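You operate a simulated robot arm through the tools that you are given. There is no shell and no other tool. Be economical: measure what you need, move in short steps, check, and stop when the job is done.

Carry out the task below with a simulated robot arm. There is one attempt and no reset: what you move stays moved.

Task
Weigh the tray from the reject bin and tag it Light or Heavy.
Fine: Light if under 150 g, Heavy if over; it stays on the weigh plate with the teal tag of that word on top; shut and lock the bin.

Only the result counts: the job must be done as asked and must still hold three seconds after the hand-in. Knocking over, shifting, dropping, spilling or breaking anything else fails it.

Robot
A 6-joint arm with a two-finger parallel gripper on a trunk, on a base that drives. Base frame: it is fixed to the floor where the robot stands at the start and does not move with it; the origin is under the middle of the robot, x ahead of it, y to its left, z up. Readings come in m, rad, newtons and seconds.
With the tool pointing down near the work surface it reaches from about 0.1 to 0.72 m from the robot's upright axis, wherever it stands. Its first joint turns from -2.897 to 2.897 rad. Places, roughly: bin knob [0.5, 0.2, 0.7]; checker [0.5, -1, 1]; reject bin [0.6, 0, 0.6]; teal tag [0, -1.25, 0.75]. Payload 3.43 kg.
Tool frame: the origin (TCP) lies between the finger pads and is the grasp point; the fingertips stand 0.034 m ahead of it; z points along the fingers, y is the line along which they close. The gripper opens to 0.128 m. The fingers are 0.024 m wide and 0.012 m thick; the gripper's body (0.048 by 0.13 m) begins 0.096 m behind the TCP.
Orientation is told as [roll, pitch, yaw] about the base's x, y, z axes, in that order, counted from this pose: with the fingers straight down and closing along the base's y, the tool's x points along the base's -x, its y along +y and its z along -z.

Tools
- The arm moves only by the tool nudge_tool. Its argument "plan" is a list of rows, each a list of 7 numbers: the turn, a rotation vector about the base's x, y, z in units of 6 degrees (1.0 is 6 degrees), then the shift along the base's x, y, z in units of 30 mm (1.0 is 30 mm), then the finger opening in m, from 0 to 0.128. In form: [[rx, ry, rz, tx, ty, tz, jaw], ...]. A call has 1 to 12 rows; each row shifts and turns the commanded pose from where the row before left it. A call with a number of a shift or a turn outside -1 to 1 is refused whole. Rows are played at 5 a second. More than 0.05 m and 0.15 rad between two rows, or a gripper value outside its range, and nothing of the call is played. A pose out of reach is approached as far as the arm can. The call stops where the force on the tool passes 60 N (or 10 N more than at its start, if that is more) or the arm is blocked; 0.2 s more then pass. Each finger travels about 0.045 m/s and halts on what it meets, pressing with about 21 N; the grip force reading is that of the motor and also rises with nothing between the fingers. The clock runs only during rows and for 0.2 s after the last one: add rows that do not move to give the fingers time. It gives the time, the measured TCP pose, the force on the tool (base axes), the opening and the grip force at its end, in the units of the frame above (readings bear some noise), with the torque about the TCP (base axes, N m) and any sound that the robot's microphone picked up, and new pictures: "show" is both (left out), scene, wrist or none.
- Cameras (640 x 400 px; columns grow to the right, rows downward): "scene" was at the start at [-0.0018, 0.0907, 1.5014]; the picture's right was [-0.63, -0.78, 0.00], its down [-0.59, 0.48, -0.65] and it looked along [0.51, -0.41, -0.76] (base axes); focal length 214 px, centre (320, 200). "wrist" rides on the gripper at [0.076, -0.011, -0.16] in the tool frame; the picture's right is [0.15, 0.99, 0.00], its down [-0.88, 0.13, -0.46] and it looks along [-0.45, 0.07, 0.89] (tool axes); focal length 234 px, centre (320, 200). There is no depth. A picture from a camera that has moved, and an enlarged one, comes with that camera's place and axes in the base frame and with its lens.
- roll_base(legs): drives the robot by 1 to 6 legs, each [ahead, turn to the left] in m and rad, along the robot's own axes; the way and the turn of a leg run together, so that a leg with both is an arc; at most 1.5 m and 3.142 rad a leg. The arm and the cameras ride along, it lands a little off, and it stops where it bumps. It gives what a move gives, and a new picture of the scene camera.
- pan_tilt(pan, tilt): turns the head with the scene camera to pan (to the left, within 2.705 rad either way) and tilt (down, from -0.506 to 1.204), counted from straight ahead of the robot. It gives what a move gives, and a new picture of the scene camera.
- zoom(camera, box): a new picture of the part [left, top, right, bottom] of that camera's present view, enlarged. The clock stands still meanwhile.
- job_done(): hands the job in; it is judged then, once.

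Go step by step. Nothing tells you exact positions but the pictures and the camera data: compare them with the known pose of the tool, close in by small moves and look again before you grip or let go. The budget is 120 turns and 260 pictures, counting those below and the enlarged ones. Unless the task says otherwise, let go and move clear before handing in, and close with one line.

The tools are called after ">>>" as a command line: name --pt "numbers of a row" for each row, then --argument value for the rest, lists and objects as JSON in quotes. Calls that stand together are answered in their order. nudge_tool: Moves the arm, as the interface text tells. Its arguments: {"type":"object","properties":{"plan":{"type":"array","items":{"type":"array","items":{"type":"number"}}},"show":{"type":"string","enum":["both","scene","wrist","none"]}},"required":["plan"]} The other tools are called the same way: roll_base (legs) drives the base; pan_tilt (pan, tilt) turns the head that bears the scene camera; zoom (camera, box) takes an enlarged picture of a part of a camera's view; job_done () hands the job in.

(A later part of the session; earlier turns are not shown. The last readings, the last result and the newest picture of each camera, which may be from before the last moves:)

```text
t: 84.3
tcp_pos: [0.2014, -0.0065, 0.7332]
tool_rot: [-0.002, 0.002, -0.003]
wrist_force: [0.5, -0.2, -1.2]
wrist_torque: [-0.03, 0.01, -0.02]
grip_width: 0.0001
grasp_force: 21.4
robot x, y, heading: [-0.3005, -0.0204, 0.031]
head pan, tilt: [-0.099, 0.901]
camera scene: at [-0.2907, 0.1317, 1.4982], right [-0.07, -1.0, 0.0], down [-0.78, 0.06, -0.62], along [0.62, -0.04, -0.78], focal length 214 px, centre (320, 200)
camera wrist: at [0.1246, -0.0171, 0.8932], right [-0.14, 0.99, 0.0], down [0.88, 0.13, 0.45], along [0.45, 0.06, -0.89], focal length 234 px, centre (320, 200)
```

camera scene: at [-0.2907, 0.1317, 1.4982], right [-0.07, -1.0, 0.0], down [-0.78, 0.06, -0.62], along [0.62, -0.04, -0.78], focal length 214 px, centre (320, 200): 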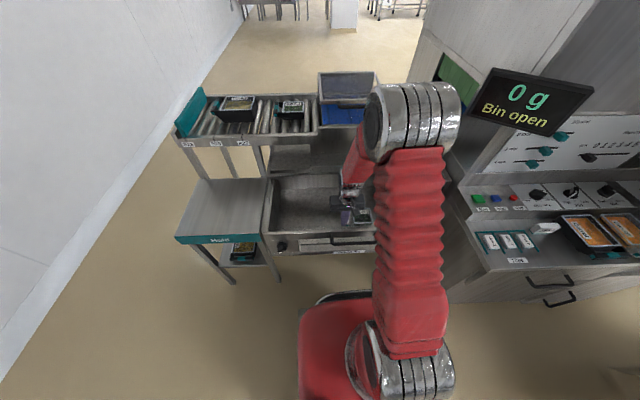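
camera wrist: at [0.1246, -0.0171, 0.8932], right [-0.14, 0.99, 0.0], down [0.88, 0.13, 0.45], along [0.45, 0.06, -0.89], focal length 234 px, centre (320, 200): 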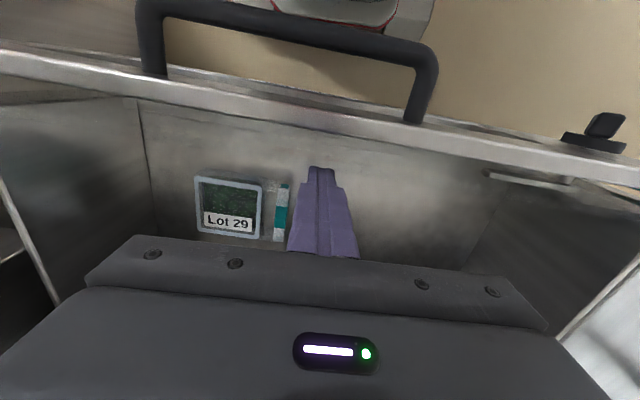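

The drawer came another ~9 cm. Now rise and position over the tray's handle.

>>> nudge_tool --pt "0 0 0 0.1 0 1 0.0" --pt "0 0 0 0.3 0 1 0.03" --pt "0 0 0 1 -0.7 0.3 0.05" --pt "0 0 0 1 -0.7 0 0.05" --pt "0 0 0 0.7 0 0 0.05" --pt "0 0 0 0 0 0 0.05" --show "wrist"

>>> zoom --camera "wrist" --box '[220, 110, 400, 250]'

```text
t: 85.7
tcp_pos: [0.2912, -0.0502, 0.8024]
tool_rot: [-0.003, 0.001, -0.001]
wrist_force: [0.0, -0.5, 0.0]
wrist_torque: [-0.01, -0.02, -0.01]
grip_width: 0.05
grasp_force: 0.0
robot x, y, heading: [-0.301, -0.0158, 0.031]
head pan, tilt: [-0.099, 0.901]
camera wrist: at [0.217, -0.0593, 0.9621], right [-0.15, 0.99, 0.0], down [0.88, 0.13, 0.45], along [0.45, 0.06, -0.89], focal length 234 px, centre (320, 200)
```

wrist: 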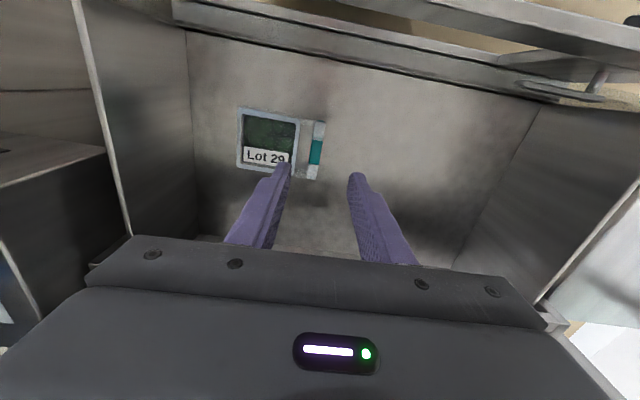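

```text
2.86 times, centred on (310, 180) of wrist
camera zoom: at [0.217, -0.0593, 0.9621], right [-0.15, 0.99, 0.0], down [0.88, 0.13, 0.45], along [0.45, 0.06, -0.89], focal length 669 px, centre (349, 257)
```

zoom: 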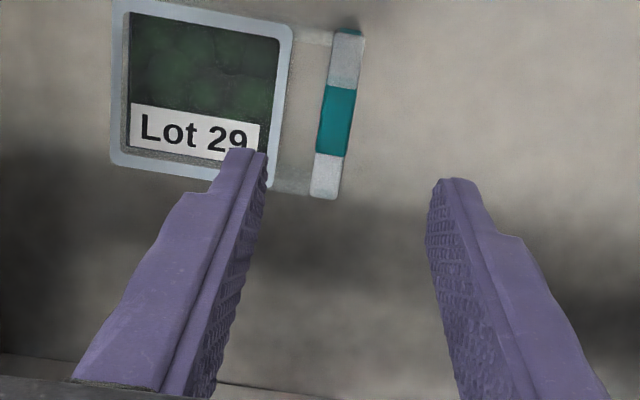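

>>> nudge_tool --pt "0 0 0 0.7 0 -1 0.03" --pt "0 0 0 0.6 0 -1 0.03" --pt "0 0 0 0 0 -1 0.03" --pt "0 0 0 0 0 -1 0.03" --pt "0 0 0 0 0 0 0.03" --show "wrist"

>>> zoom --camera "wrist" --box '[220, 110, 400, 250]'

```text
t: 86.9
tcp_pos: [0.3315, -0.0471, 0.6822]
tool_rot: [-0.002, 0.002, -0.001]
wrist_force: [-1.1, -0.1, -0.2]
wrist_torque: [0.02, -0.01, 0.04]
grip_width: 0.03
grasp_force: 0.1
robot x, y, heading: [-0.302, -0.0194, 0.03]
head pan, tilt: [-0.099, 0.901]
camera wrist: at [0.2561, -0.0566, 0.8415], right [-0.14, 0.99, 0.0], down [0.88, 0.13, 0.45], along [0.45, 0.06, -0.89], focal length 234 px, centre (320, 200)
```

wrist: 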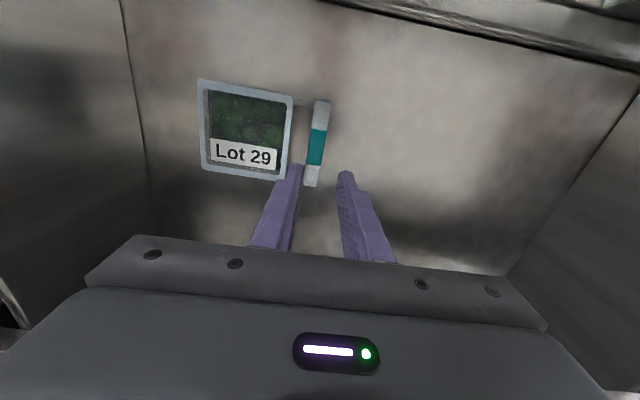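

```text
2.86 times, centred on (310, 180) of wrist
camera zoom: at [0.2561, -0.0566, 0.8415], right [-0.14, 0.99, 0.0], down [0.88, 0.13, 0.45], along [0.45, 0.06, -0.89], focal length 669 px, centre (349, 257)
```

zoom: 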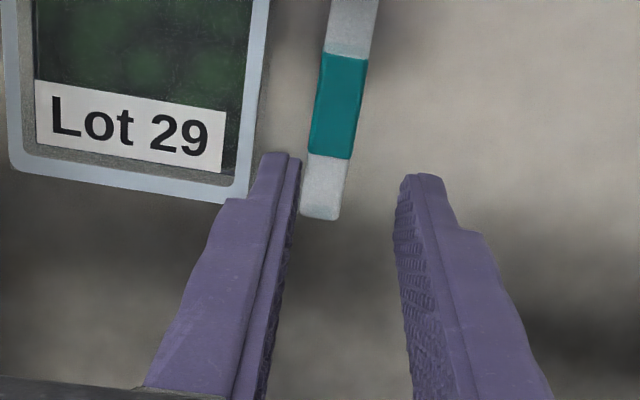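

The handle is at (0.33,-0.052) with top z≈0.555. I descend around it.

>>> nudge_tool --pt "0 0 0 0 -0.17 -0.8 0.034" --pt "0 0 0 0 0 -0.8 0.034" --pt "0 0 0 0 0 -0.8 0.034" --pt "0 0 0 0 0 -0.7 0.034" --pt "0 0 0 0 0 0 0.034" --show "wrist"

>>> zoom --camera "wrist" --box '[220, 90, 420, 250]'

```text
t: 88.1
tcp_pos: [0.3315, -0.0528, 0.5884]
tool_rot: [-0.003, 0.0, -0.002]
wrist_force: [0.4, 0.8, 0.0]
wrist_torque: [0.03, -0.03, -0.01]
grip_width: 0.034
grasp_force: 0.2
robot x, y, heading: [-0.3017, -0.0235, 0.024]
head pan, tilt: [-0.099, 0.901]
camera wrist: at [0.2559, -0.0622, 0.7477], right [-0.14, 0.99, 0.0], down [0.88, 0.13, 0.45], along [0.45, 0.06, -0.89], focal length 234 px, centre (320, 200)
```

wrist: 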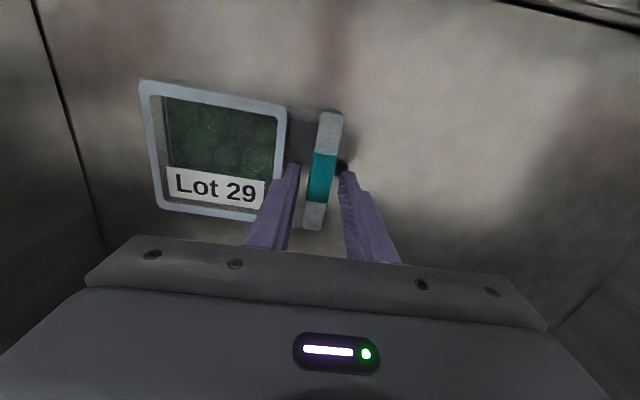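

```text
2.50 times, centred on (320, 170) of wrist
camera zoom: at [0.2559, -0.0622, 0.7477], right [-0.14, 0.99, 0.0], down [0.88, 0.13, 0.45], along [0.45, 0.06, -0.89], focal length 585 px, centre (320, 275)
```

zoom: 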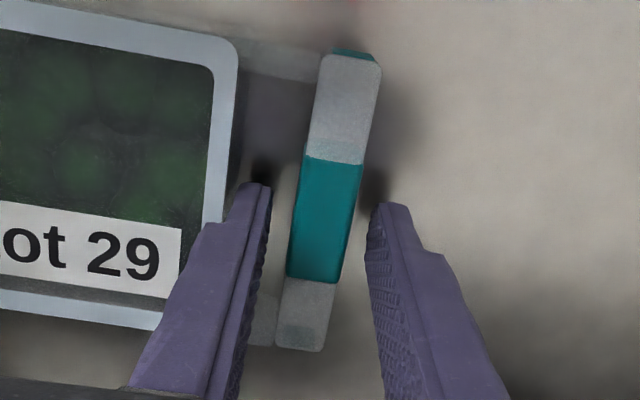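

Aligned. Down 4 cm and grip.

>>> nudge_tool --pt "0 0 0 0 0 -0.5 0.034" --pt "0 0 0 0 0 -0.5 0.034" --pt "0 0 0 0 0 -0.3 0.034" --pt "0 0 0 0 0 0 0.015" --pt "0 0 0 0 0 0 0.0" --pt "0 0 0 0 0 0 0.0" --show "wrist"

```text
t: 88.7
tcp_pos: [0.3427, -0.0523, 0.5743]
tool_rot: [-0.002, -0.017, -0.003]
wrist_force: [0.9, 0.3, 5.4]
wrist_torque: [0.12, 0.03, -0.04]
grip_width: 0.0338
grasp_force: 0.0
robot x, y, heading: [-0.3028, -0.0213, 0.026]
head pan, tilt: [-0.099, 0.901]
stopped in row 2: the force on the tool passed its limit at 83 N (the readings are from after the stop); the commanded pose is now the measured one
camera wrist: at [0.264, -0.0627, 0.7323], right [-0.15, 0.99, 0.0], down [0.87, 0.13, 0.47], along [0.47, 0.06, -0.88], focal length 234 px, centre (320, 200)
```

wrist: 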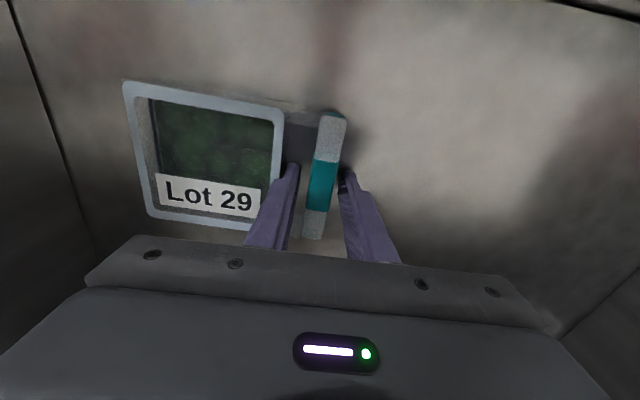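

Fingertips reached the drawer floor. I lift 4 mm, straighten, and grip.

>>> nudge_tool --pt "0 0.16 0 -0.3 0 0.13 0.034" --pt "0 0 0 0 0 0 0.02" --pt "0 0 0 0 0 0 0.0" --pt "0 0 0 0 0 0 0.0" --pt "0 0 0 0 0 0 0.0" --show "wrist"

```text
t: 89.9
tcp_pos: [0.3319, -0.0528, 0.5771]
tool_rot: [0.0, -0.001, -0.002]
wrist_force: [0.3, 0.7, 0.7]
wrist_torque: [0.06, 0.01, -0.02]
grip_width: 0.0175
grasp_force: 21.2
robot x, y, heading: [-0.2995, -0.0189, 0.03]
head pan, tilt: [-0.099, 0.901]
camera wrist: at [0.2571, -0.0628, 0.7375], right [-0.14, 0.99, 0.0], down [0.88, 0.13, 0.46], along [0.45, 0.06, -0.89], focal length 234 px, centre (320, 200)
```

wrist: 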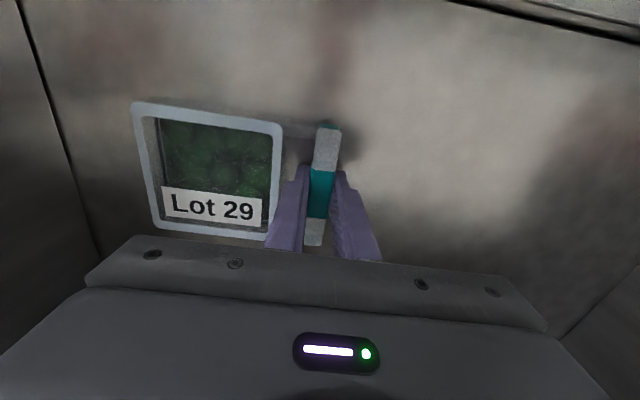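

Gripped on the handle. I lift the tray slowly and check.

>>> nudge_tool --pt "0 0 0 0 0 0.4 0.0" --pt "0 0 0 0 0 0.6 0.0" --pt "0 0 0 0 0 0.8 0.0" --pt "0 0 0 0 0 0 0.0" --pt "0 0 0 0 0 0 0.0" --show "wrist"

```text
t: 91.1
tcp_pos: [0.3315, -0.0525, 0.6318]
tool_rot: [-0.001, -0.002, -0.002]
wrist_force: [-0.2, -0.2, -1.4]
wrist_torque: [0.05, 0.02, 0.0]
grip_width: 0.0176
grasp_force: 21.5
robot x, y, heading: [-0.3024, -0.021, 0.023]
head pan, tilt: [-0.099, 0.901]
camera wrist: at [0.2564, -0.0633, 0.791], right [-0.15, 0.99, 0.0], down [0.88, 0.13, 0.46], along [0.45, 0.06, -0.89], focal length 234 px, centre (320, 200)
```

wrist: 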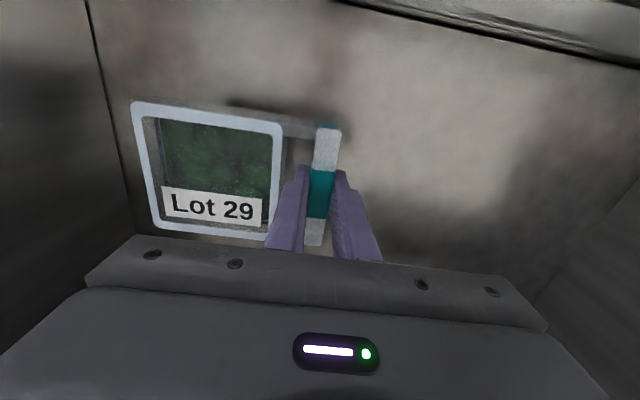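

It's lifted. I take it up and look over towards the Hold table, where I'd park it while shutting the bin.

>>> nudge_tool --pt "0 0 0 0 0 1 0.0" --pt "0 0 0 0 0 1 0.0" --pt "0 0 0 0 0 1 0.0" --pt "0 0 0 0 0 1 0.0" --pt "0 0 0 0 0 1 0.0" --pt "0 0 0 0 0 1 0.0" --pt "0 0 0 0 0 1 0.0" --pt "0 0 0 0 0 1 0.0" --pt "0 0 0 -0.3 1 0 0.0" --pt "0 0 0 -0.3 1 0 0.0" --pt "0 0 0 -0.3 1 0 0.0" --pt "0 0 0 -0.3 1 0 0.0" --show "none"

>>> nudge_tool --pt "0 0 0 -0.2 1 0 0.0" --pt "0 0 0 -0.2 1 0 0.0" --pt "0 0 0 -0.2 1 0 0.0" --pt "0 0 0 -0.2 1 0 0.0" --pt "0 0 0 -0.2 1 0 0.0" --pt "0 0 0 0 1 0 0.0" --pt "0 0 0 0 0 0 0.0"

```text
t: 93.7
tcp_pos: [0.2983, 0.0681, 0.8715]
tool_rot: [-0.003, -0.001, -0.003]
wrist_force: [0.0, -0.4, -1.2]
wrist_torque: [0.06, 0.01, 0.0]
grip_width: 0.0174
grasp_force: 21.2
robot x, y, heading: [-0.3034, -0.0198, 0.026]
head pan, tilt: [-0.099, 0.901]
```

```text
t: 95.3
tcp_pos: [0.2676, 0.2476, 0.8721]
tool_rot: [-0.003, 0.0, -0.002]
wrist_force: [0.2, 0.4, -2.2]
wrist_torque: [0.12, 0.0, -0.02]
grip_width: 0.0174
grasp_force: 20.8
robot x, y, heading: [-0.3023, -0.0233, 0.03]
head pan, tilt: [-0.099, 0.901]
camera scene: at [-0.2907, 0.1317, 1.4982], right [-0.07, -1.0, 0.0], down [-0.78, 0.06, -0.62], along [0.62, -0.04, -0.78], focal length 214 px, centre (320, 200)
camera wrist: at [0.1915, 0.2366, 1.0317], right [-0.14, 0.99, 0.0], down [0.88, 0.13, 0.45], along [0.45, 0.06, -0.89], focal length 234 px, centre (320, 200)
```

scene: 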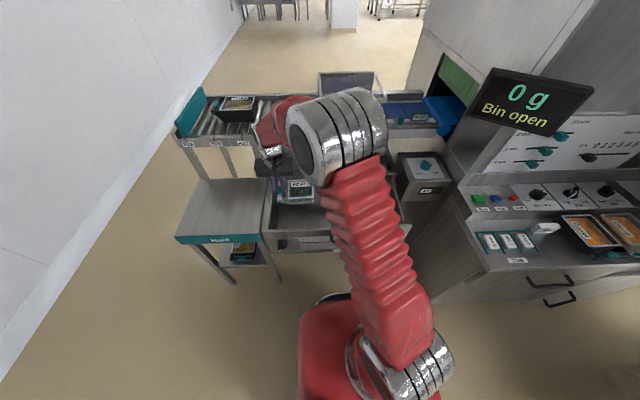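
wrist: 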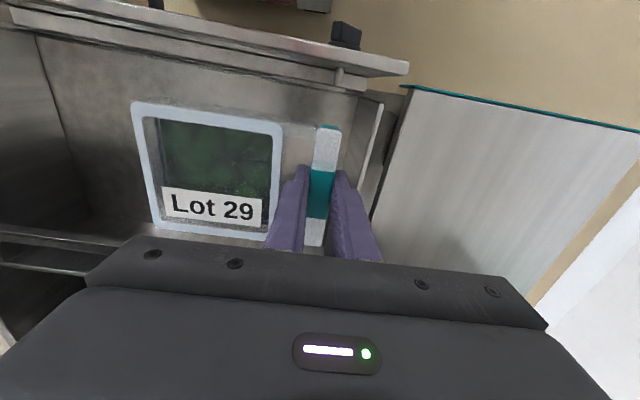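

The tray needs to be farther left than I reach from here; I'll turn the base left and advance slightly so the table is in reach.

>>> roll_base --legs '[[0, 0.6], [0.08, 0]]'

>>> nudge_tool --pt "0 0 0 0 0 0 0.0" --show "wrist"

```text
t: 98.8
tcp_pos: [0.0806, 0.569, 0.8718]
tool_rot: [-0.001, 0.001, 0.604]
wrist_force: [-0.9, -0.2, -1.7]
wrist_torque: [0.06, 0.05, -0.01]
grip_width: 0.0176
grasp_force: 20.7
robot x, y, heading: [-0.2227, 0.0068, 0.638]
head pan, tilt: [-0.099, 0.901]
camera scene: at [-0.3006, 0.1408, 1.4982], right [0.51, -0.86, 0.0], down [-0.67, -0.4, -0.62], along [0.53, 0.32, -0.78], focal length 214 px, centre (320, 200)
```

scene: 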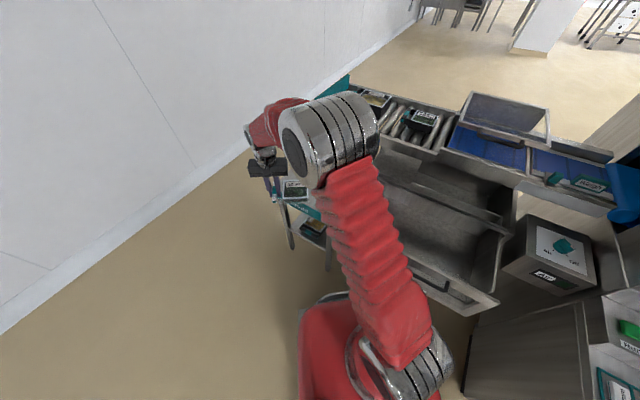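

```text
t: 99.2
tcp_pos: [0.0792, 0.5693, 0.8726]
tool_rot: [-0.002, 0.001, 0.604]
wrist_force: [-0.3, 0.1, -1.4]
wrist_torque: [0.08, 0.06, 0.03]
grip_width: 0.0178
grasp_force: 21.3
robot x, y, heading: [-0.2248, 0.011, 0.635]
head pan, tilt: [-0.099, 0.901]
camera wrist: at [0.0239, 0.5181, 1.0322], right [-0.68, 0.73, 0.0], down [0.65, 0.61, 0.46], along [0.33, 0.31, -0.89], focal length 234 px, centre (320, 200)
```

wrist: 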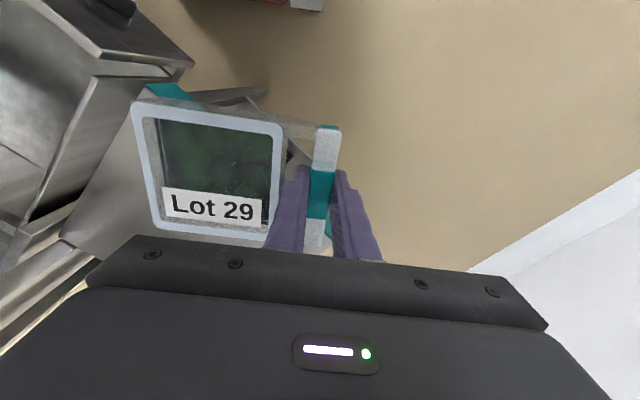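

>>> nudge_tool --pt "0 0 0 1 -0.27 0 0.0" --pt "0 0 0 1 -0.27 0 0.0" --pt "0 0 0 1 -0.27 0 0.0" --pt "0 0 0 1 -0.27 0 0.0" --pt "0 0 0 1 -0.27 0 0.0" --pt "0 0 0 1 -0.27 0 0.0" --pt "0 0 0 0 0 -1 0.0" --pt "0 0 0 0 0 -1 0.0" --pt "0 0 0 0 0 0 0.0"

```text
t: 101.2
tcp_pos: [0.2619, 0.522, 0.8123]
tool_rot: [-0.001, -0.001, 0.604]
wrist_force: [0.4, -0.1, -1.4]
wrist_torque: [0.02, 0.04, -0.02]
grip_width: 0.0176
grasp_force: 21.4
robot x, y, heading: [-0.2226, 0.0114, 0.641]
head pan, tilt: [-0.099, 0.901]
camera scene: at [-0.3004, 0.1409, 1.4982], right [0.51, -0.86, 0.0], down [-0.67, -0.4, -0.62], along [0.53, 0.32, -0.78], focal length 214 px, centre (320, 200)
camera wrist: at [0.2065, 0.4707, 0.972], right [-0.68, 0.73, 0.0], down [0.65, 0.61, 0.46], along [0.33, 0.31, -0.89], focal length 234 px, centre (320, 200)
```

scene: 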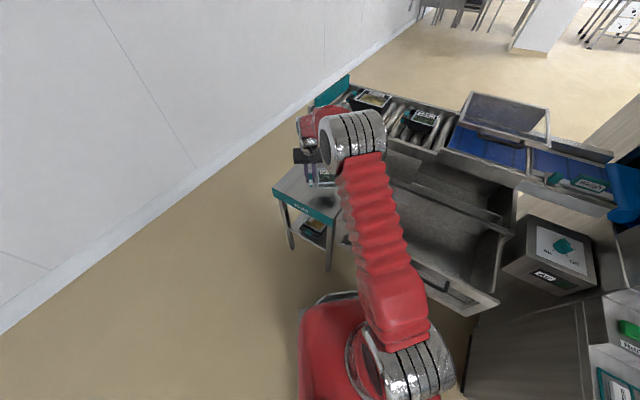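
wrist: 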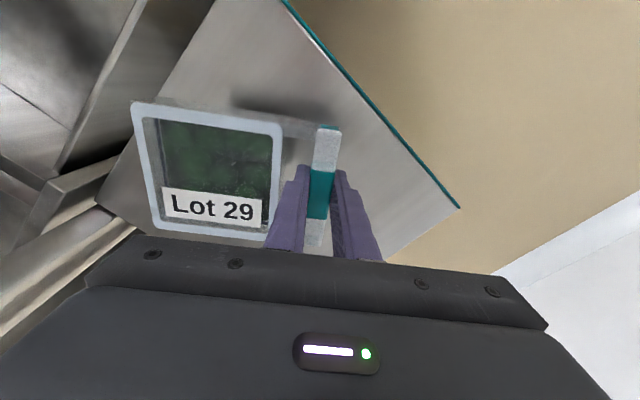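

The tray is over the table with margin. I lower it gently until contact.

>>> nudge_tool --pt "0 0 0 0 0 -0.7 0.0" --pt "0 0 0 0 0 -0.5 0.0" --pt "0 0 0 0 0 -0.3 0.0" --pt "0 0 0 0 0 -0.2 0.0" --pt "0 0 0 0 0 0 0.0" --pt "0 0 0 0 0 0 0.0" --show "wrist"

```text
t: 102.6
tcp_pos: [0.2609, 0.5212, 0.762]
tool_rot: [-0.001, 0.001, 0.603]
wrist_force: [-0.6, -0.2, -1.5]
wrist_torque: [0.06, 0.04, 0.02]
grip_width: 0.0176
grasp_force: 21.2
robot x, y, heading: [-0.2187, 0.0075, 0.639]
head pan, tilt: [-0.099, 0.901]
camera wrist: at [0.2058, 0.4697, 0.9211], right [-0.68, 0.73, 0.0], down [0.65, 0.61, 0.46], along [0.33, 0.31, -0.89], focal length 234 px, centre (320, 200)
```

wrist: 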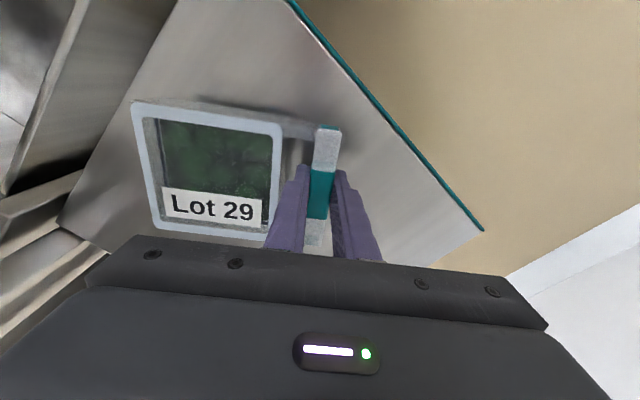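

>>> nudge_tool --pt "0 0 0 0 0 -0.2 0.0" --pt "0 0 0 0 0 -0.15 0.0" --pt "0 0 0 0 0 0 0.0" --show "none"

>>> nudge_tool --pt "0 0 0 0 0 -0.15 0.0" --pt "0 0 0 0 0 0 0.0" --show "none"

```text
t: 103.4
tcp_pos: [0.2595, 0.5203, 0.7511]
tool_rot: [-0.002, 0.001, 0.604]
wrist_force: [-0.4, -0.2, -0.5]
wrist_torque: [0.07, 0.07, 0.0]
grip_width: 0.0174
grasp_force: 20.9
robot x, y, heading: [-0.2216, 0.0087, 0.635]
head pan, tilt: [-0.099, 0.901]
```

```text
t: 104.0
tcp_pos: [0.261, 0.5216, 0.7465]
tool_rot: [-0.001, 0.001, 0.605]
wrist_force: [0.3, -0.1, -0.8]
wrist_torque: [0.07, 0.04, -0.05]
grip_width: 0.0172
grasp_force: 21.3
robot x, y, heading: [-0.2194, 0.0093, 0.637]
head pan, tilt: [-0.099, 0.901]
```

>>> nudge_tool --pt "0 0 0 0 0 -0.15 0.0" --pt "0 0 0 0 0 0 0.0" --show "none"

>>> nudge_tool --pt "0 0 0 0 0 -0.1 0.0" --pt "0 0 0 0 0 0 0.0" --show "wrist"

```text
t: 104.6
tcp_pos: [0.2611, 0.5208, 0.7421]
tool_rot: [-0.001, -0.001, 0.603]
wrist_force: [0.3, 0.2, -0.7]
wrist_torque: [0.07, 0.07, -0.03]
grip_width: 0.0175
grasp_force: 21.3
robot x, y, heading: [-0.2218, 0.0071, 0.637]
head pan, tilt: [-0.099, 0.901]
```

```text
t: 105.2
tcp_pos: [0.2602, 0.5208, 0.7391]
tool_rot: [-0.002, -0.001, 0.603]
wrist_force: [-0.2, -0.8, -1.1]
wrist_torque: [0.03, 0.06, 0.02]
grip_width: 0.0175
grasp_force: 21.4
robot x, y, heading: [-0.2194, 0.0084, 0.635]
head pan, tilt: [-0.099, 0.901]
camera wrist: at [0.2042, 0.4686, 0.8995], right [-0.68, 0.73, 0.0], down [0.65, 0.61, 0.46], along [0.33, 0.31, -0.89], focal length 234 px, centre (320, 200)
```

wrist: 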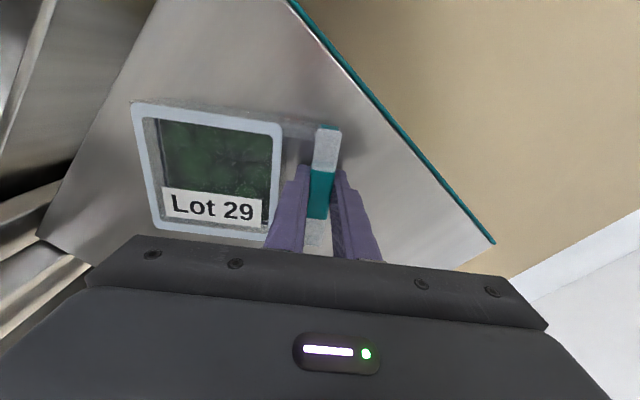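

>>> nudge_tool --pt "0 0 0 0 0 -0.15 0.0" --pt "0 0 0 0 0 0 0.0" --show "none"

>>> nudge_tool --pt "0 0 0 0 0 -0.15 0.0" --pt "0 0 0 0 0 0 0.0" --show "none"

>>> nudge_tool --pt "0 0 0 0 0 -0.1 0.0" --pt "0 0 0 0 0 0 0.0" --show "wrist"

```text
t: 105.8
tcp_pos: [0.2596, 0.5215, 0.7375]
tool_rot: [-0.002, -0.002, 0.606]
wrist_force: [-3.8, -2.0, 14.0]
wrist_torque: [-0.57, 0.02, -0.08]
grip_width: 0.0177
grasp_force: 20.9
robot x, y, heading: [-0.2229, 0.0116, 0.635]
head pan, tilt: [-0.099, 0.901]
```

```text
t: 106.4
tcp_pos: [0.2606, 0.5215, 0.734]
tool_rot: [-0.001, -0.005, 0.603]
wrist_force: [-10.9, -1.9, 47.7]
wrist_torque: [-0.56, 0.79, -0.09]
grip_width: 0.0184
grasp_force: 20.5
robot x, y, heading: [-0.2175, 0.0101, 0.635]
head pan, tilt: [-0.099, 0.901]
```

```text
t: 106.8
tcp_pos: [0.2608, 0.5218, 0.7349]
tool_rot: [-0.001, -0.008, 0.604]
wrist_force: [-0.3, -2.2, 10.9]
wrist_torque: [-0.47, 0.1, -0.05]
grip_width: 0.0175
grasp_force: 21.3
robot x, y, heading: [-0.2194, 0.0143, 0.638]
head pan, tilt: [-0.099, 0.901]
stopped in row 1: the force on the tool passed its limit at 64 N (the readings are from after the stop); the commanded pose is now the measured one
camera wrist: at [0.2051, 0.4702, 0.8937], right [-0.68, 0.73, 0.0], down [0.65, 0.61, 0.46], along [0.34, 0.31, -0.89], focal length 234 px, centre (320, 200)
```

wrist: 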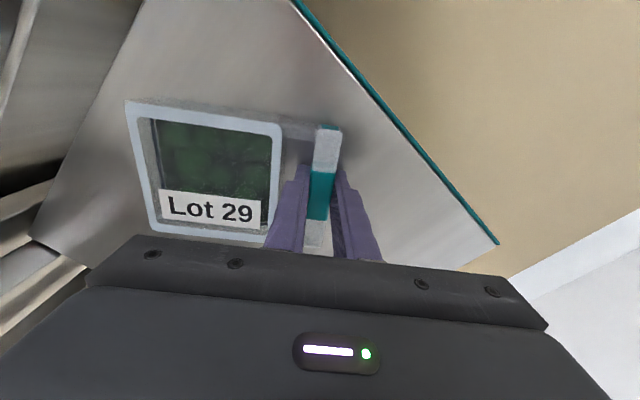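

The tray is down on the table. I open just enough and rise.

>>> nudge_tool --pt "0 0.1 0 0 0 0.08 0.0" --pt "0 0 0 0 0 0 0.032" --pt "0 0 0 0 0 0 0.032" --pt "0 0 0 0 0 0.5 0.032" --pt "0 0 0 0 0 1 0.032" --pt "0 0 0 0 0 1 0.032" --pt "0 0 0 0 0 1 0.032" --pt "0 0 0 0 0 1 0.032" --pt "0 0 0 0 0 1 0.032" --pt "0 0 0 0 0 0 0.032" --show "both"

```text
t: 109.0
tcp_pos: [0.2652, 0.5229, 0.9006]
tool_rot: [0.006, 0.002, 0.605]
wrist_force: [0.1, -1.3, -0.3]
wrist_torque: [-0.01, 0.0, 0.03]
grip_width: 0.032
grasp_force: 0.1
robot x, y, heading: [-0.2249, 0.0101, 0.636]
head pan, tilt: [-0.099, 0.901]
camera scene: at [-0.3005, 0.1409, 1.4982], right [0.51, -0.86, 0.0], down [-0.67, -0.4, -0.62], along [0.53, 0.32, -0.78], focal length 214 px, centre (320, 200)
camera wrist: at [0.21, 0.4706, 1.0601], right [-0.68, 0.73, 0.01], down [0.65, 0.61, 0.45], along [0.33, 0.31, -0.89], focal length 234 px, centre (320, 200)
```

scene: 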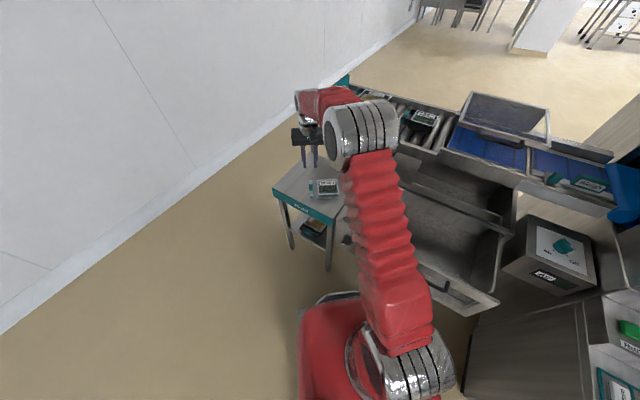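
wrist: 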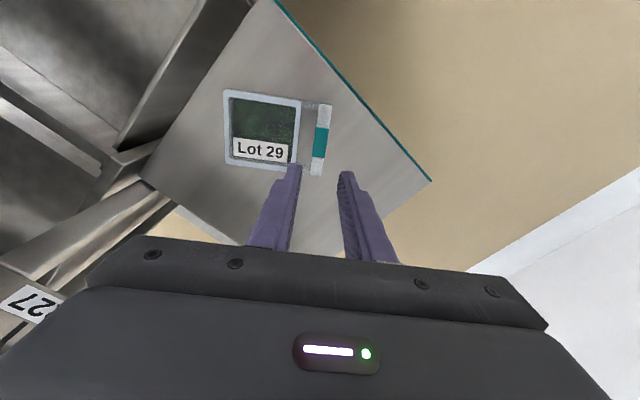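

Tray parked. I turn the base back and will push the drawer shut by its handle bar with closed fingers.

>>> roll_base --legs '[[-0.08, 0], [0, -0.61]]'

>>> nudge_tool --pt "0 0 0 -1 -1 0 0.0" --pt "0 0 0 -1 -1 0 0.0" --pt "0 0 0 -1 -1 0 0.0" --pt "0 0 0 -1 -1 0 0.0" --pt "0 0 0 -1 -1 0 0.0" --pt "0 0 0 -1 -1 0 0.0" --pt "0 0 0 -1 -1 0 0.0" --pt "0 0 0 0 -1 0 0.0" --pt "0 0 0 0 -1 0 0.0" --pt "0 0 0 0 0 0 0.0" --show "both"

```text
t: 112.5
tcp_pos: [0.4087, 0.0973, 0.9005]
tool_rot: [0.005, 0.005, -0.016]
wrist_force: [0.1, 0.5, 0.5]
wrist_torque: [-0.03, 0.01, 0.0]
grip_width: 0.0318
grasp_force: 0.0
robot x, y, heading: [-0.287, -0.0047, 0.019]
head pan, tilt: [-0.099, 0.901]
camera scene: at [-0.2748, 0.1461, 1.4982], right [-0.08, -1.0, 0.0], down [-0.78, 0.06, -0.62], along [0.62, -0.05, -0.78], focal length 214 px, centre (320, 200)
```

scene: 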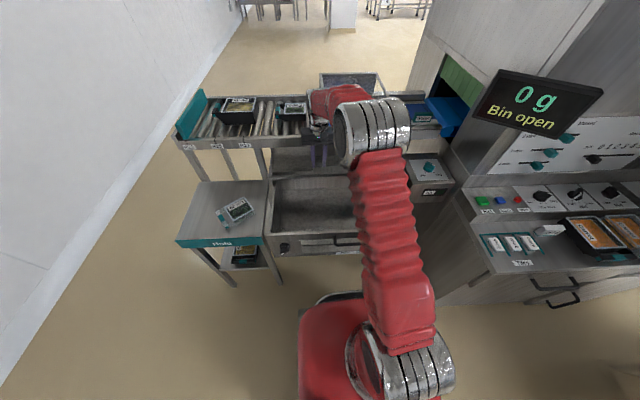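

```text
t: 114.7
tcp_pos: [0.1985, -0.175, 0.9009]
tool_rot: [0.005, 0.004, -0.017]
wrist_force: [-0.5, -0.3, -0.2]
wrist_torque: [-0.03, 0.02, 0.03]
grip_width: 0.0001
grasp_force: 20.8
robot x, y, heading: [-0.2862, -0.0017, 0.022]
head pan, tilt: [-0.099, 0.901]
camera scene: at [-0.2757, 0.146, 1.4982], right [-0.08, -1.0, 0.0], down [-0.78, 0.06, -0.62], along [0.62, -0.05, -0.78], focal length 214 px, centre (320, 200)
camera wrist: at [0.1236, -0.1849, 1.0604], right [-0.13, 0.99, 0.01], down [0.88, 0.11, 0.45], along [0.45, 0.06, -0.89], focal length 234 px, centre (320, 200)
```

scene: 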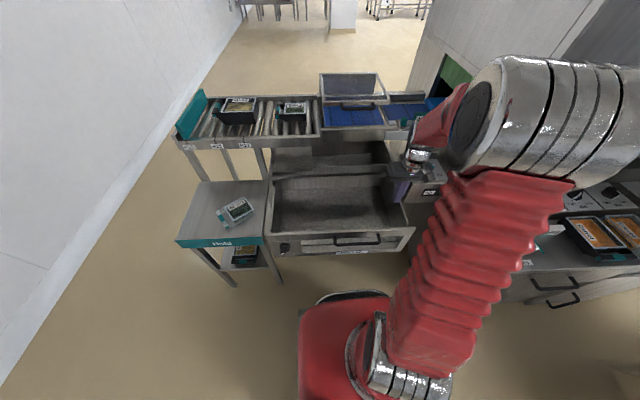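
wrist: 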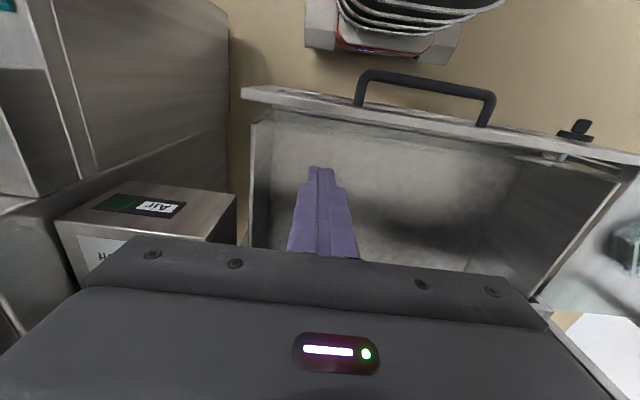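

>>> nudge_tool --pt "0 0 0 -1 0.8 0 0.0" --pt "0 0 0 -1 0.8 0 0.0" --pt "0 0 0 -1 0.8 0 0.0" --pt "0 0 0 -1 0.9 0 0.0" --pt "0 0 0 -1 1 0 0.0" --pt "0 0 0 0 0 -1 0.0" --pt "0 0 0 0 0 -1 0.0" --pt "0 0 0 0 0 -1 0.0" --pt "0 0 0 0 0 -1 0.0" --pt "0 0 0 0 0 -1 0.0" --pt "0 0 0 0 0 -0.8 0.0" --pt "0 0 0 0 0 0 0.0" --show "both"

```text
t: 117.3
tcp_pos: [0.0487, -0.0442, 0.7251]
tool_rot: [0.005, 0.004, -0.016]
wrist_force: [0.3, 0.5, -0.3]
wrist_torque: [-0.03, -0.03, 0.01]
grip_width: 0.0
grasp_force: 20.7
robot x, y, heading: [-0.2866, -0.005, 0.023]
head pan, tilt: [-0.099, 0.901]
camera scene: at [-0.2757, 0.1461, 1.4982], right [-0.08, -1.0, 0.0], down [-0.78, 0.06, -0.62], along [0.62, -0.05, -0.78], focal length 214 px, centre (320, 200)
camera wrist: at [-0.0253, -0.0546, 0.8856], right [-0.13, 0.99, 0.01], down [0.88, 0.11, 0.45], along [0.45, 0.06, -0.89], focal length 234 px, centre (320, 200)
```

scene: 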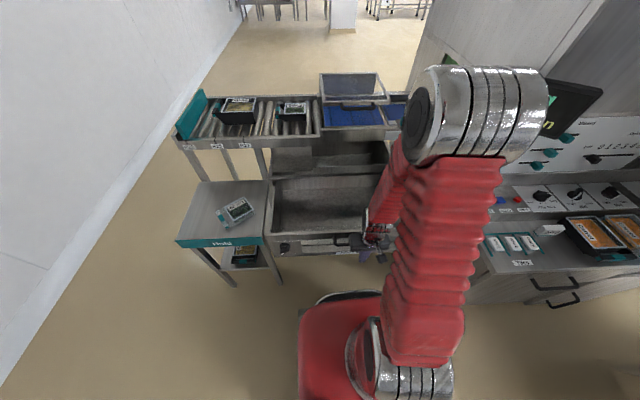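
wrist: 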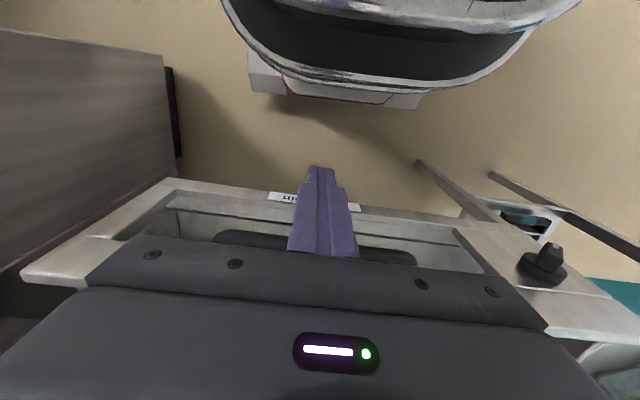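

>>> nudge_tool --pt "0 0 0 0.7 0 0 0.0" --pt "0 0 0 0.7 0 0 0.0" --pt "0 0 0 0.7 0 0 0.0" --pt "0 0 0 0.7 0 0 0.0" --pt "0 0 0 0.7 0 0 0.0" --pt "0 0 0 0.7 0 0 0.0" --pt "0 0 0 0.7 0 0 0.0" --pt "0 0 0 0.7 0 0 0.0" --pt "0 0 0 0.7 0 0 0.0" --pt "0 0 0 0.7 0 0 0.0" --show "both"

```text
t: 119.5
tcp_pos: [0.2586, -0.0435, 0.7275]
tool_rot: [0.004, 0.003, -0.016]
wrist_force: [1.1, 0.6, -0.1]
wrist_torque: [0.0, 0.01, 0.01]
grip_width: 0.0001
grasp_force: 20.6
robot x, y, heading: [-0.2845, -0.0063, 0.016]
head pan, tilt: [-0.099, 0.901]
camera scene: at [-0.2756, 0.1461, 1.4982], right [-0.08, -1.0, 0.0], down [-0.78, 0.06, -0.62], along [0.62, -0.05, -0.78], focal length 214 px, centre (320, 200)
camera wrist: at [0.1844, -0.0536, 0.8874], right [-0.13, 0.99, 0.01], down [0.88, 0.11, 0.45], along [0.45, 0.06, -0.89], focal length 234 px, centre (320, 200)
```

scene: 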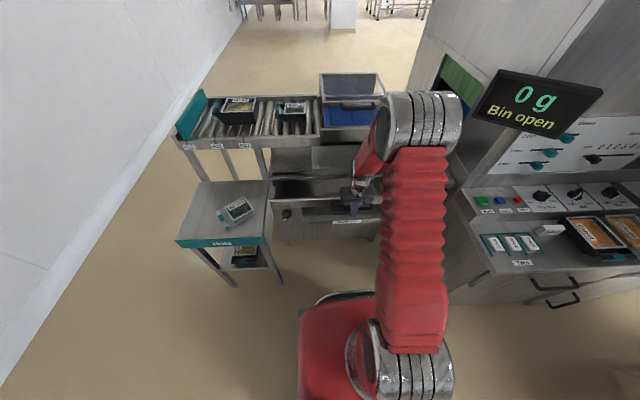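
wrist: 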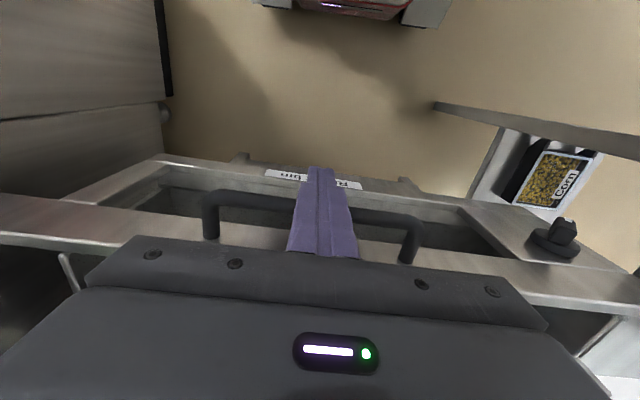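

>>> nudge_tool --pt "0 0 0 0.7 0 0 0.0" --pt "0 0 0 0.7 0 0 0.0" --pt "0 0 0 0.7 0 0 0.0" --pt "0 0 0 0.7 0 0 0.0" --pt "0 0 0 0.5 0 0 0.0" --pt "0 0 0 0.3 0 0 0.0" --pt "0 0 0 0.3 0 0 0.0" --pt "0 0 0 0 0 0 0.0" --show "both"

```text
t: 121.3
tcp_pos: [0.3755, -0.0449, 0.7268]
tool_rot: [0.005, 0.004, -0.015]
wrist_force: [0.4, 0.6, 0.0]
wrist_torque: [-0.01, 0.02, 0.02]
grip_width: 0.0001
grasp_force: 20.8
robot x, y, heading: [-0.2848, -0.0049, 0.022]
head pan, tilt: [-0.099, 0.901]
camera scene: at [-0.2754, 0.1461, 1.4982], right [-0.08, -1.0, 0.0], down [-0.78, 0.06, -0.62], along [0.62, -0.05, -0.78], focal length 214 px, centre (320, 200)
camera wrist: at [0.3003, -0.0554, 0.887], right [-0.13, 0.99, 0.01], down [0.88, 0.11, 0.45], along [0.45, 0.06, -0.89], focal length 234 px, centre (320, 200)
```

scene: 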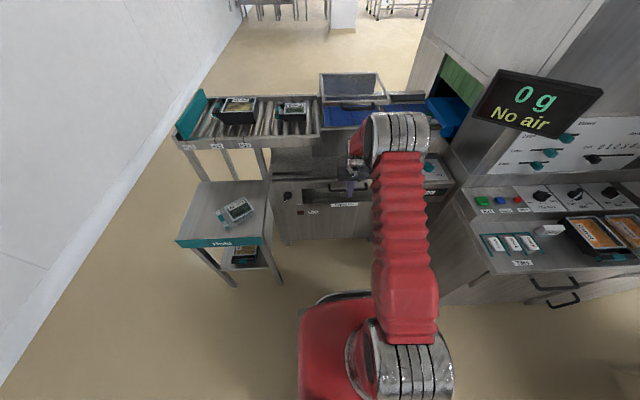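
wrist: 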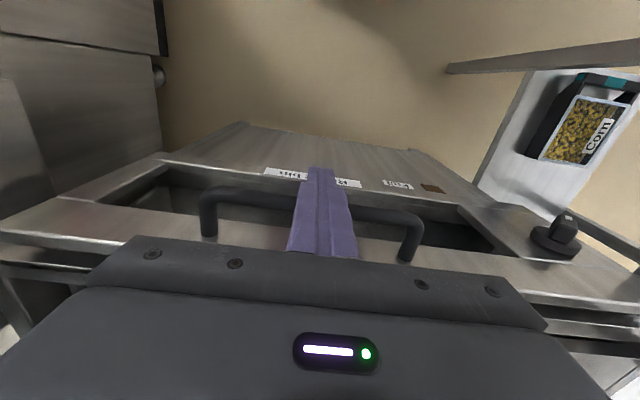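

The display is back to "No air", so the bin counts as shut. I press until I feel the stop.

>>> nudge_tool --pt "0 0 0 0.25 0 0 0.0" --pt "0 0 0 0.2 0 0 0.0" --pt "0 0 0 0.2 0 0 0.0" --pt "0 0 0 0 0 0 0.0" --show "wrist"

```text
t: 122.2
tcp_pos: [0.3863, -0.0445, 0.7247]
tool_rot: [0.007, 0.025, -0.017]
wrist_force: [-9.8, -0.5, 4.7]
wrist_torque: [-0.06, 0.02, -0.04]
grip_width: 0.0
grasp_force: 20.8
robot x, y, heading: [-0.2901, -0.0033, 0.022]
head pan, tilt: [-0.099, 0.901]
stopped in row 4: the force on the tool passed its limit at 63 N (the readings are from after the stop); the commanded pose is now the measured one
camera wrist: at [0.3155, -0.055, 0.8856], right [-0.13, 0.99, 0.01], down [0.89, 0.11, 0.43], along [0.43, 0.07, -0.9], focal length 234 px, centre (320, 200)
```

wrist: 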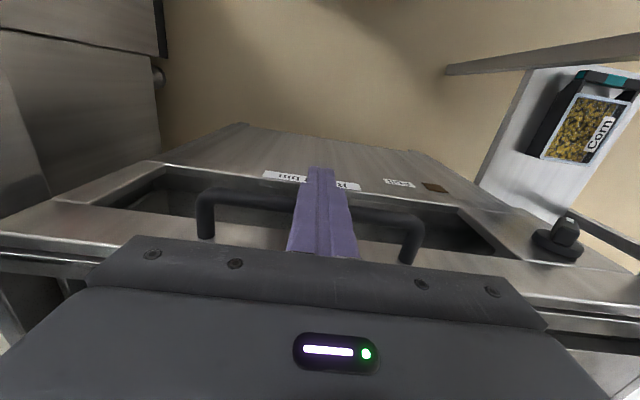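

The bin is fully shut. The knob comes out at about (0.443, 0.255, 0.655); I back away and look at it closely.

>>> nudge_tool --pt "0 -0.2 0 -1 0 0 0.0" --pt "0 0 0 -1 0.3 0.5 0.0" --pt "0 -1 0 -1 1 0.5 0.04" --pt "0 -1 0 -0.5 1 0.5 0.04" --pt "0 -1 0 0 1 0.5 0.04" --pt "0 -1 0 0 1 0.5 0.04" --pt "0 -1 0 0 1 0.5 0.04" --pt "0 -1 0 0 1 0 0.04" --pt "0 -1 0 0 1 0 0.04" --pt "0 0 0 0 1 0 0.04" --pt "0 0 0 0 1 0 0.04" --pt "0 0 0 0 0 0 0.04" --show "wrist"

>>> zoom --camera "wrist" --box '[240, 60, 400, 240]'

```text
t: 124.8
tcp_pos: [0.2838, 0.235, 0.8122]
tool_rot: [0.021, -0.731, -0.022]
wrist_force: [0.2, 0.1, 0.3]
wrist_torque: [-0.01, -0.01, 0.01]
grip_width: 0.0399
grasp_force: 0.1
robot x, y, heading: [-0.2851, -0.0026, 0.02]
head pan, tilt: [-0.099, 0.901]
camera wrist: at [0.1208, 0.2249, 0.8793], right [-0.1, 0.99, -0.08], down [0.35, 0.11, 0.93], along [0.93, 0.07, -0.36], focal length 234 px, centre (320, 200)
```

wrist: 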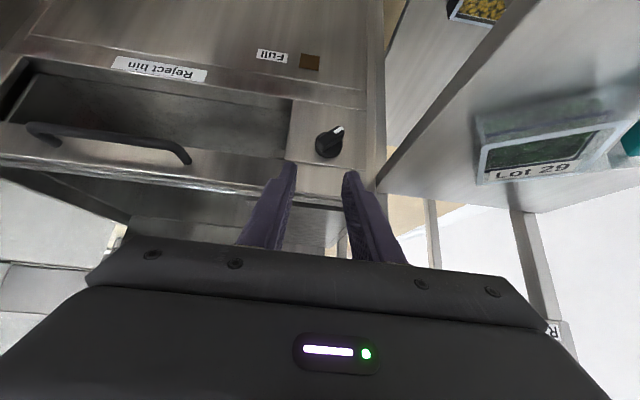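

```text
2.22 times, centred on (320, 150) of wrist
camera zoom: at [0.1208, 0.2249, 0.8793], right [-0.1, 0.99, -0.08], down [0.35, 0.11, 0.93], along [0.93, 0.07, -0.36], focal length 520 px, centre (320, 311)
```

zoom: 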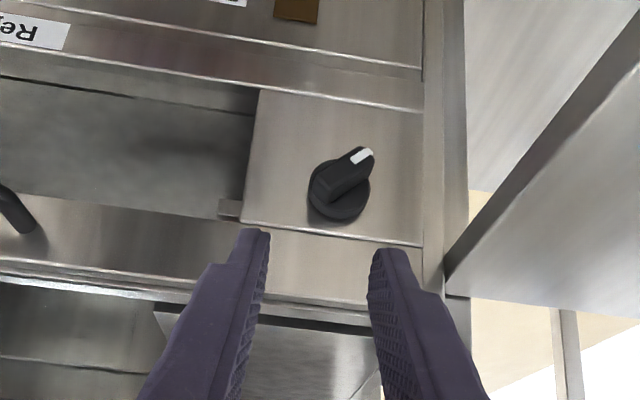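

>>> zoom --camera "wrist" --box '[270, 100, 350, 170]'

>>> zoom --camera "scene" --box '[265, 170, 345, 230]'

```text
5.71 times, centred on (310, 135) of wrist
camera zoom: at [0.1208, 0.2249, 0.8793], right [-0.1, 0.99, -0.08], down [0.35, 0.11, 0.93], along [0.93, 0.07, -0.36], focal length 1338 px, centre (377, 571)
```

zoom: 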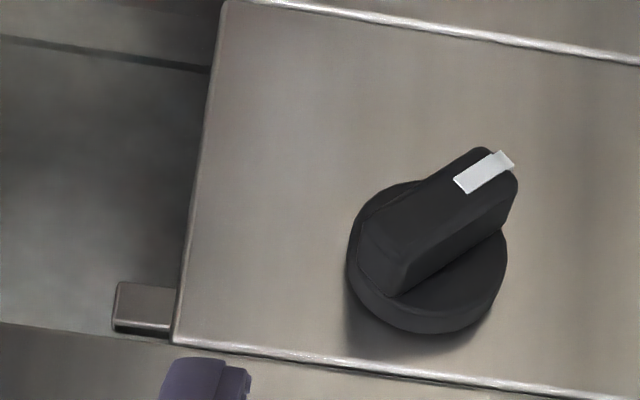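

```text
6.67 times, centred on (305, 200) of scene
camera zoom: at [-0.2759, 0.1461, 1.4982], right [-0.08, -1.0, 0.0], down [-0.78, 0.06, -0.62], along [0.62, -0.05, -0.78], focal length 1430 px, centre (420, 200)
```

zoom: 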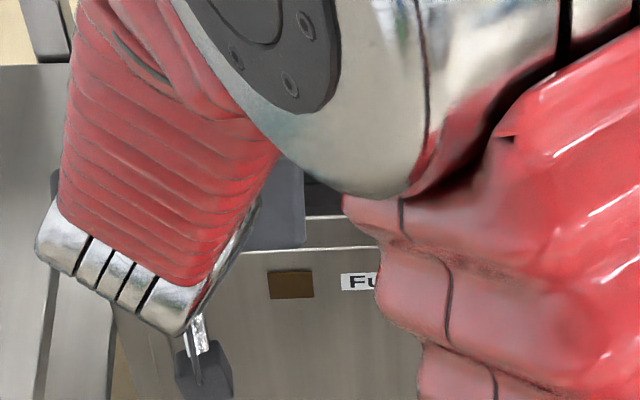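

The pointer points 45° down-left with no marks around it. I'll try to bring the tool level to grip the knob and turn it.

>>> nudge_tool --pt "0 -1 0 -0.5 0 -0.3 0.05" --pt "0 -1 0 -0.5 0 -0.3 0.05" --pt "0 -1 0 -0.5 0 -0.3 0.05" --pt "0 -1 0 -0.5 0 -0.3 0.05" --pt "0 -1 0 0 0 -0.3 0.05" --pt "0 -1 0 0 0 -0.3 0.05" --pt "0 -1 0 0 0 -0.3 0.05" --pt "0 0 0 0 0 0 0.05"

```text
t: 126.6
tcp_pos: [0.2825, 0.3123, 0.8352]
tool_rot: [-0.003, -1.46, 0.001]
wrist_force: [-0.3, 0.2, 0.7]
wrist_torque: [0.01, 0.0, 0.01]
grip_width: 0.05
grasp_force: 0.0
out of reach, approached as far as the arm can: row 3, 4, 5, 6, 7
robot x, y, heading: [-0.2883, -0.0035, 0.025]
head pan, tilt: [-0.099, 0.901]
camera scene: at [-0.276, 0.1461, 1.4982], right [-0.08, -1.0, 0.0], down [-0.78, 0.06, -0.62], along [0.62, -0.05, -0.78], focal length 214 px, centre (320, 200)
camera wrist: at [0.1149, 0.3018, 0.7773], right [-0.01, 0.99, -0.15], down [-0.36, 0.13, 0.93], along [0.93, 0.06, 0.35], focal length 234 px, centre (320, 200)
```

scene: 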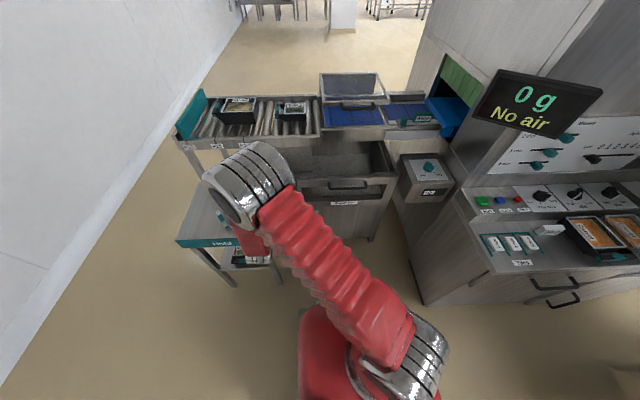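
wrist: 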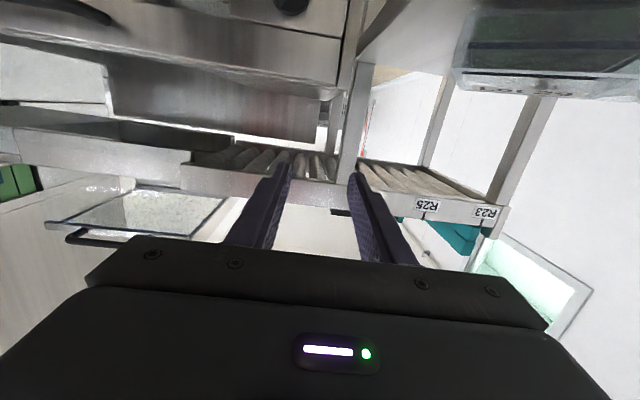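

The tool is nearly level. Now move down to the knob's height, in front of it.

>>> nudge_tool --pt "0 0 0 0 -1 0 0.05" --pt "0 0 0 0.2 -0.9 -0.5 0.05" --pt "0 0 0 0.2 0 -1 0.05" --pt "0 0 0 0.2 0 -1 0.05" --pt "0 0 0 0.2 0 -1 0.05" --pt "0 0 0 0.2 0 -1 0.05" --pt "0 0 0 0.2 0 -1 0.05" --pt "0 0 0 0 0 0 0.05"

```text
t: 128.4
tcp_pos: [0.3688, 0.3239, 0.7205]
tool_rot: [0.066, -1.463, -0.064]
wrist_force: [-0.4, 0.3, -1.0]
wrist_torque: [0.0, 0.02, -0.02]
grip_width: 0.0498
grasp_force: 0.0
out of reach, approached as far as the arm can: row 1, 2, 3, 4, 5, 6, 7
robot x, y, heading: [-0.2865, -0.0032, 0.021]
head pan, tilt: [-0.099, 0.901]
camera scene: at [-0.2758, 0.1461, 1.4982], right [-0.08, -1.0, 0.0], down [-0.78, 0.06, -0.62], along [0.62, -0.05, -0.78], focal length 214 px, centre (320, 200)
camera wrist: at [0.2018, 0.3138, 0.6622], right [-0.02, 0.99, -0.14], down [-0.36, 0.12, 0.93], along [0.93, 0.06, 0.35], focal length 234 px, centre (320, 200)
```

scene: 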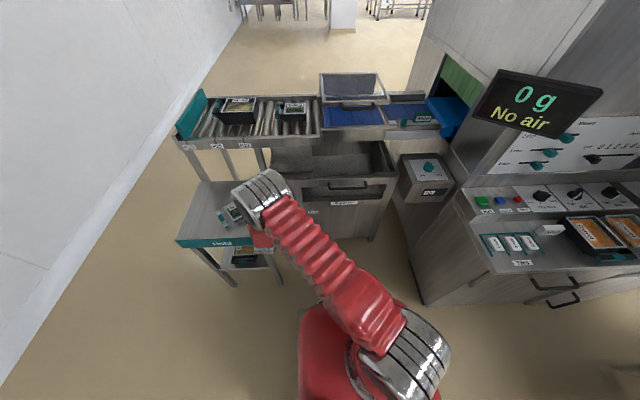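
wrist: 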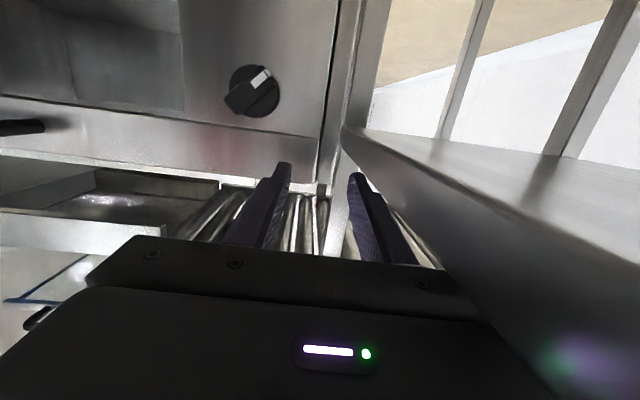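

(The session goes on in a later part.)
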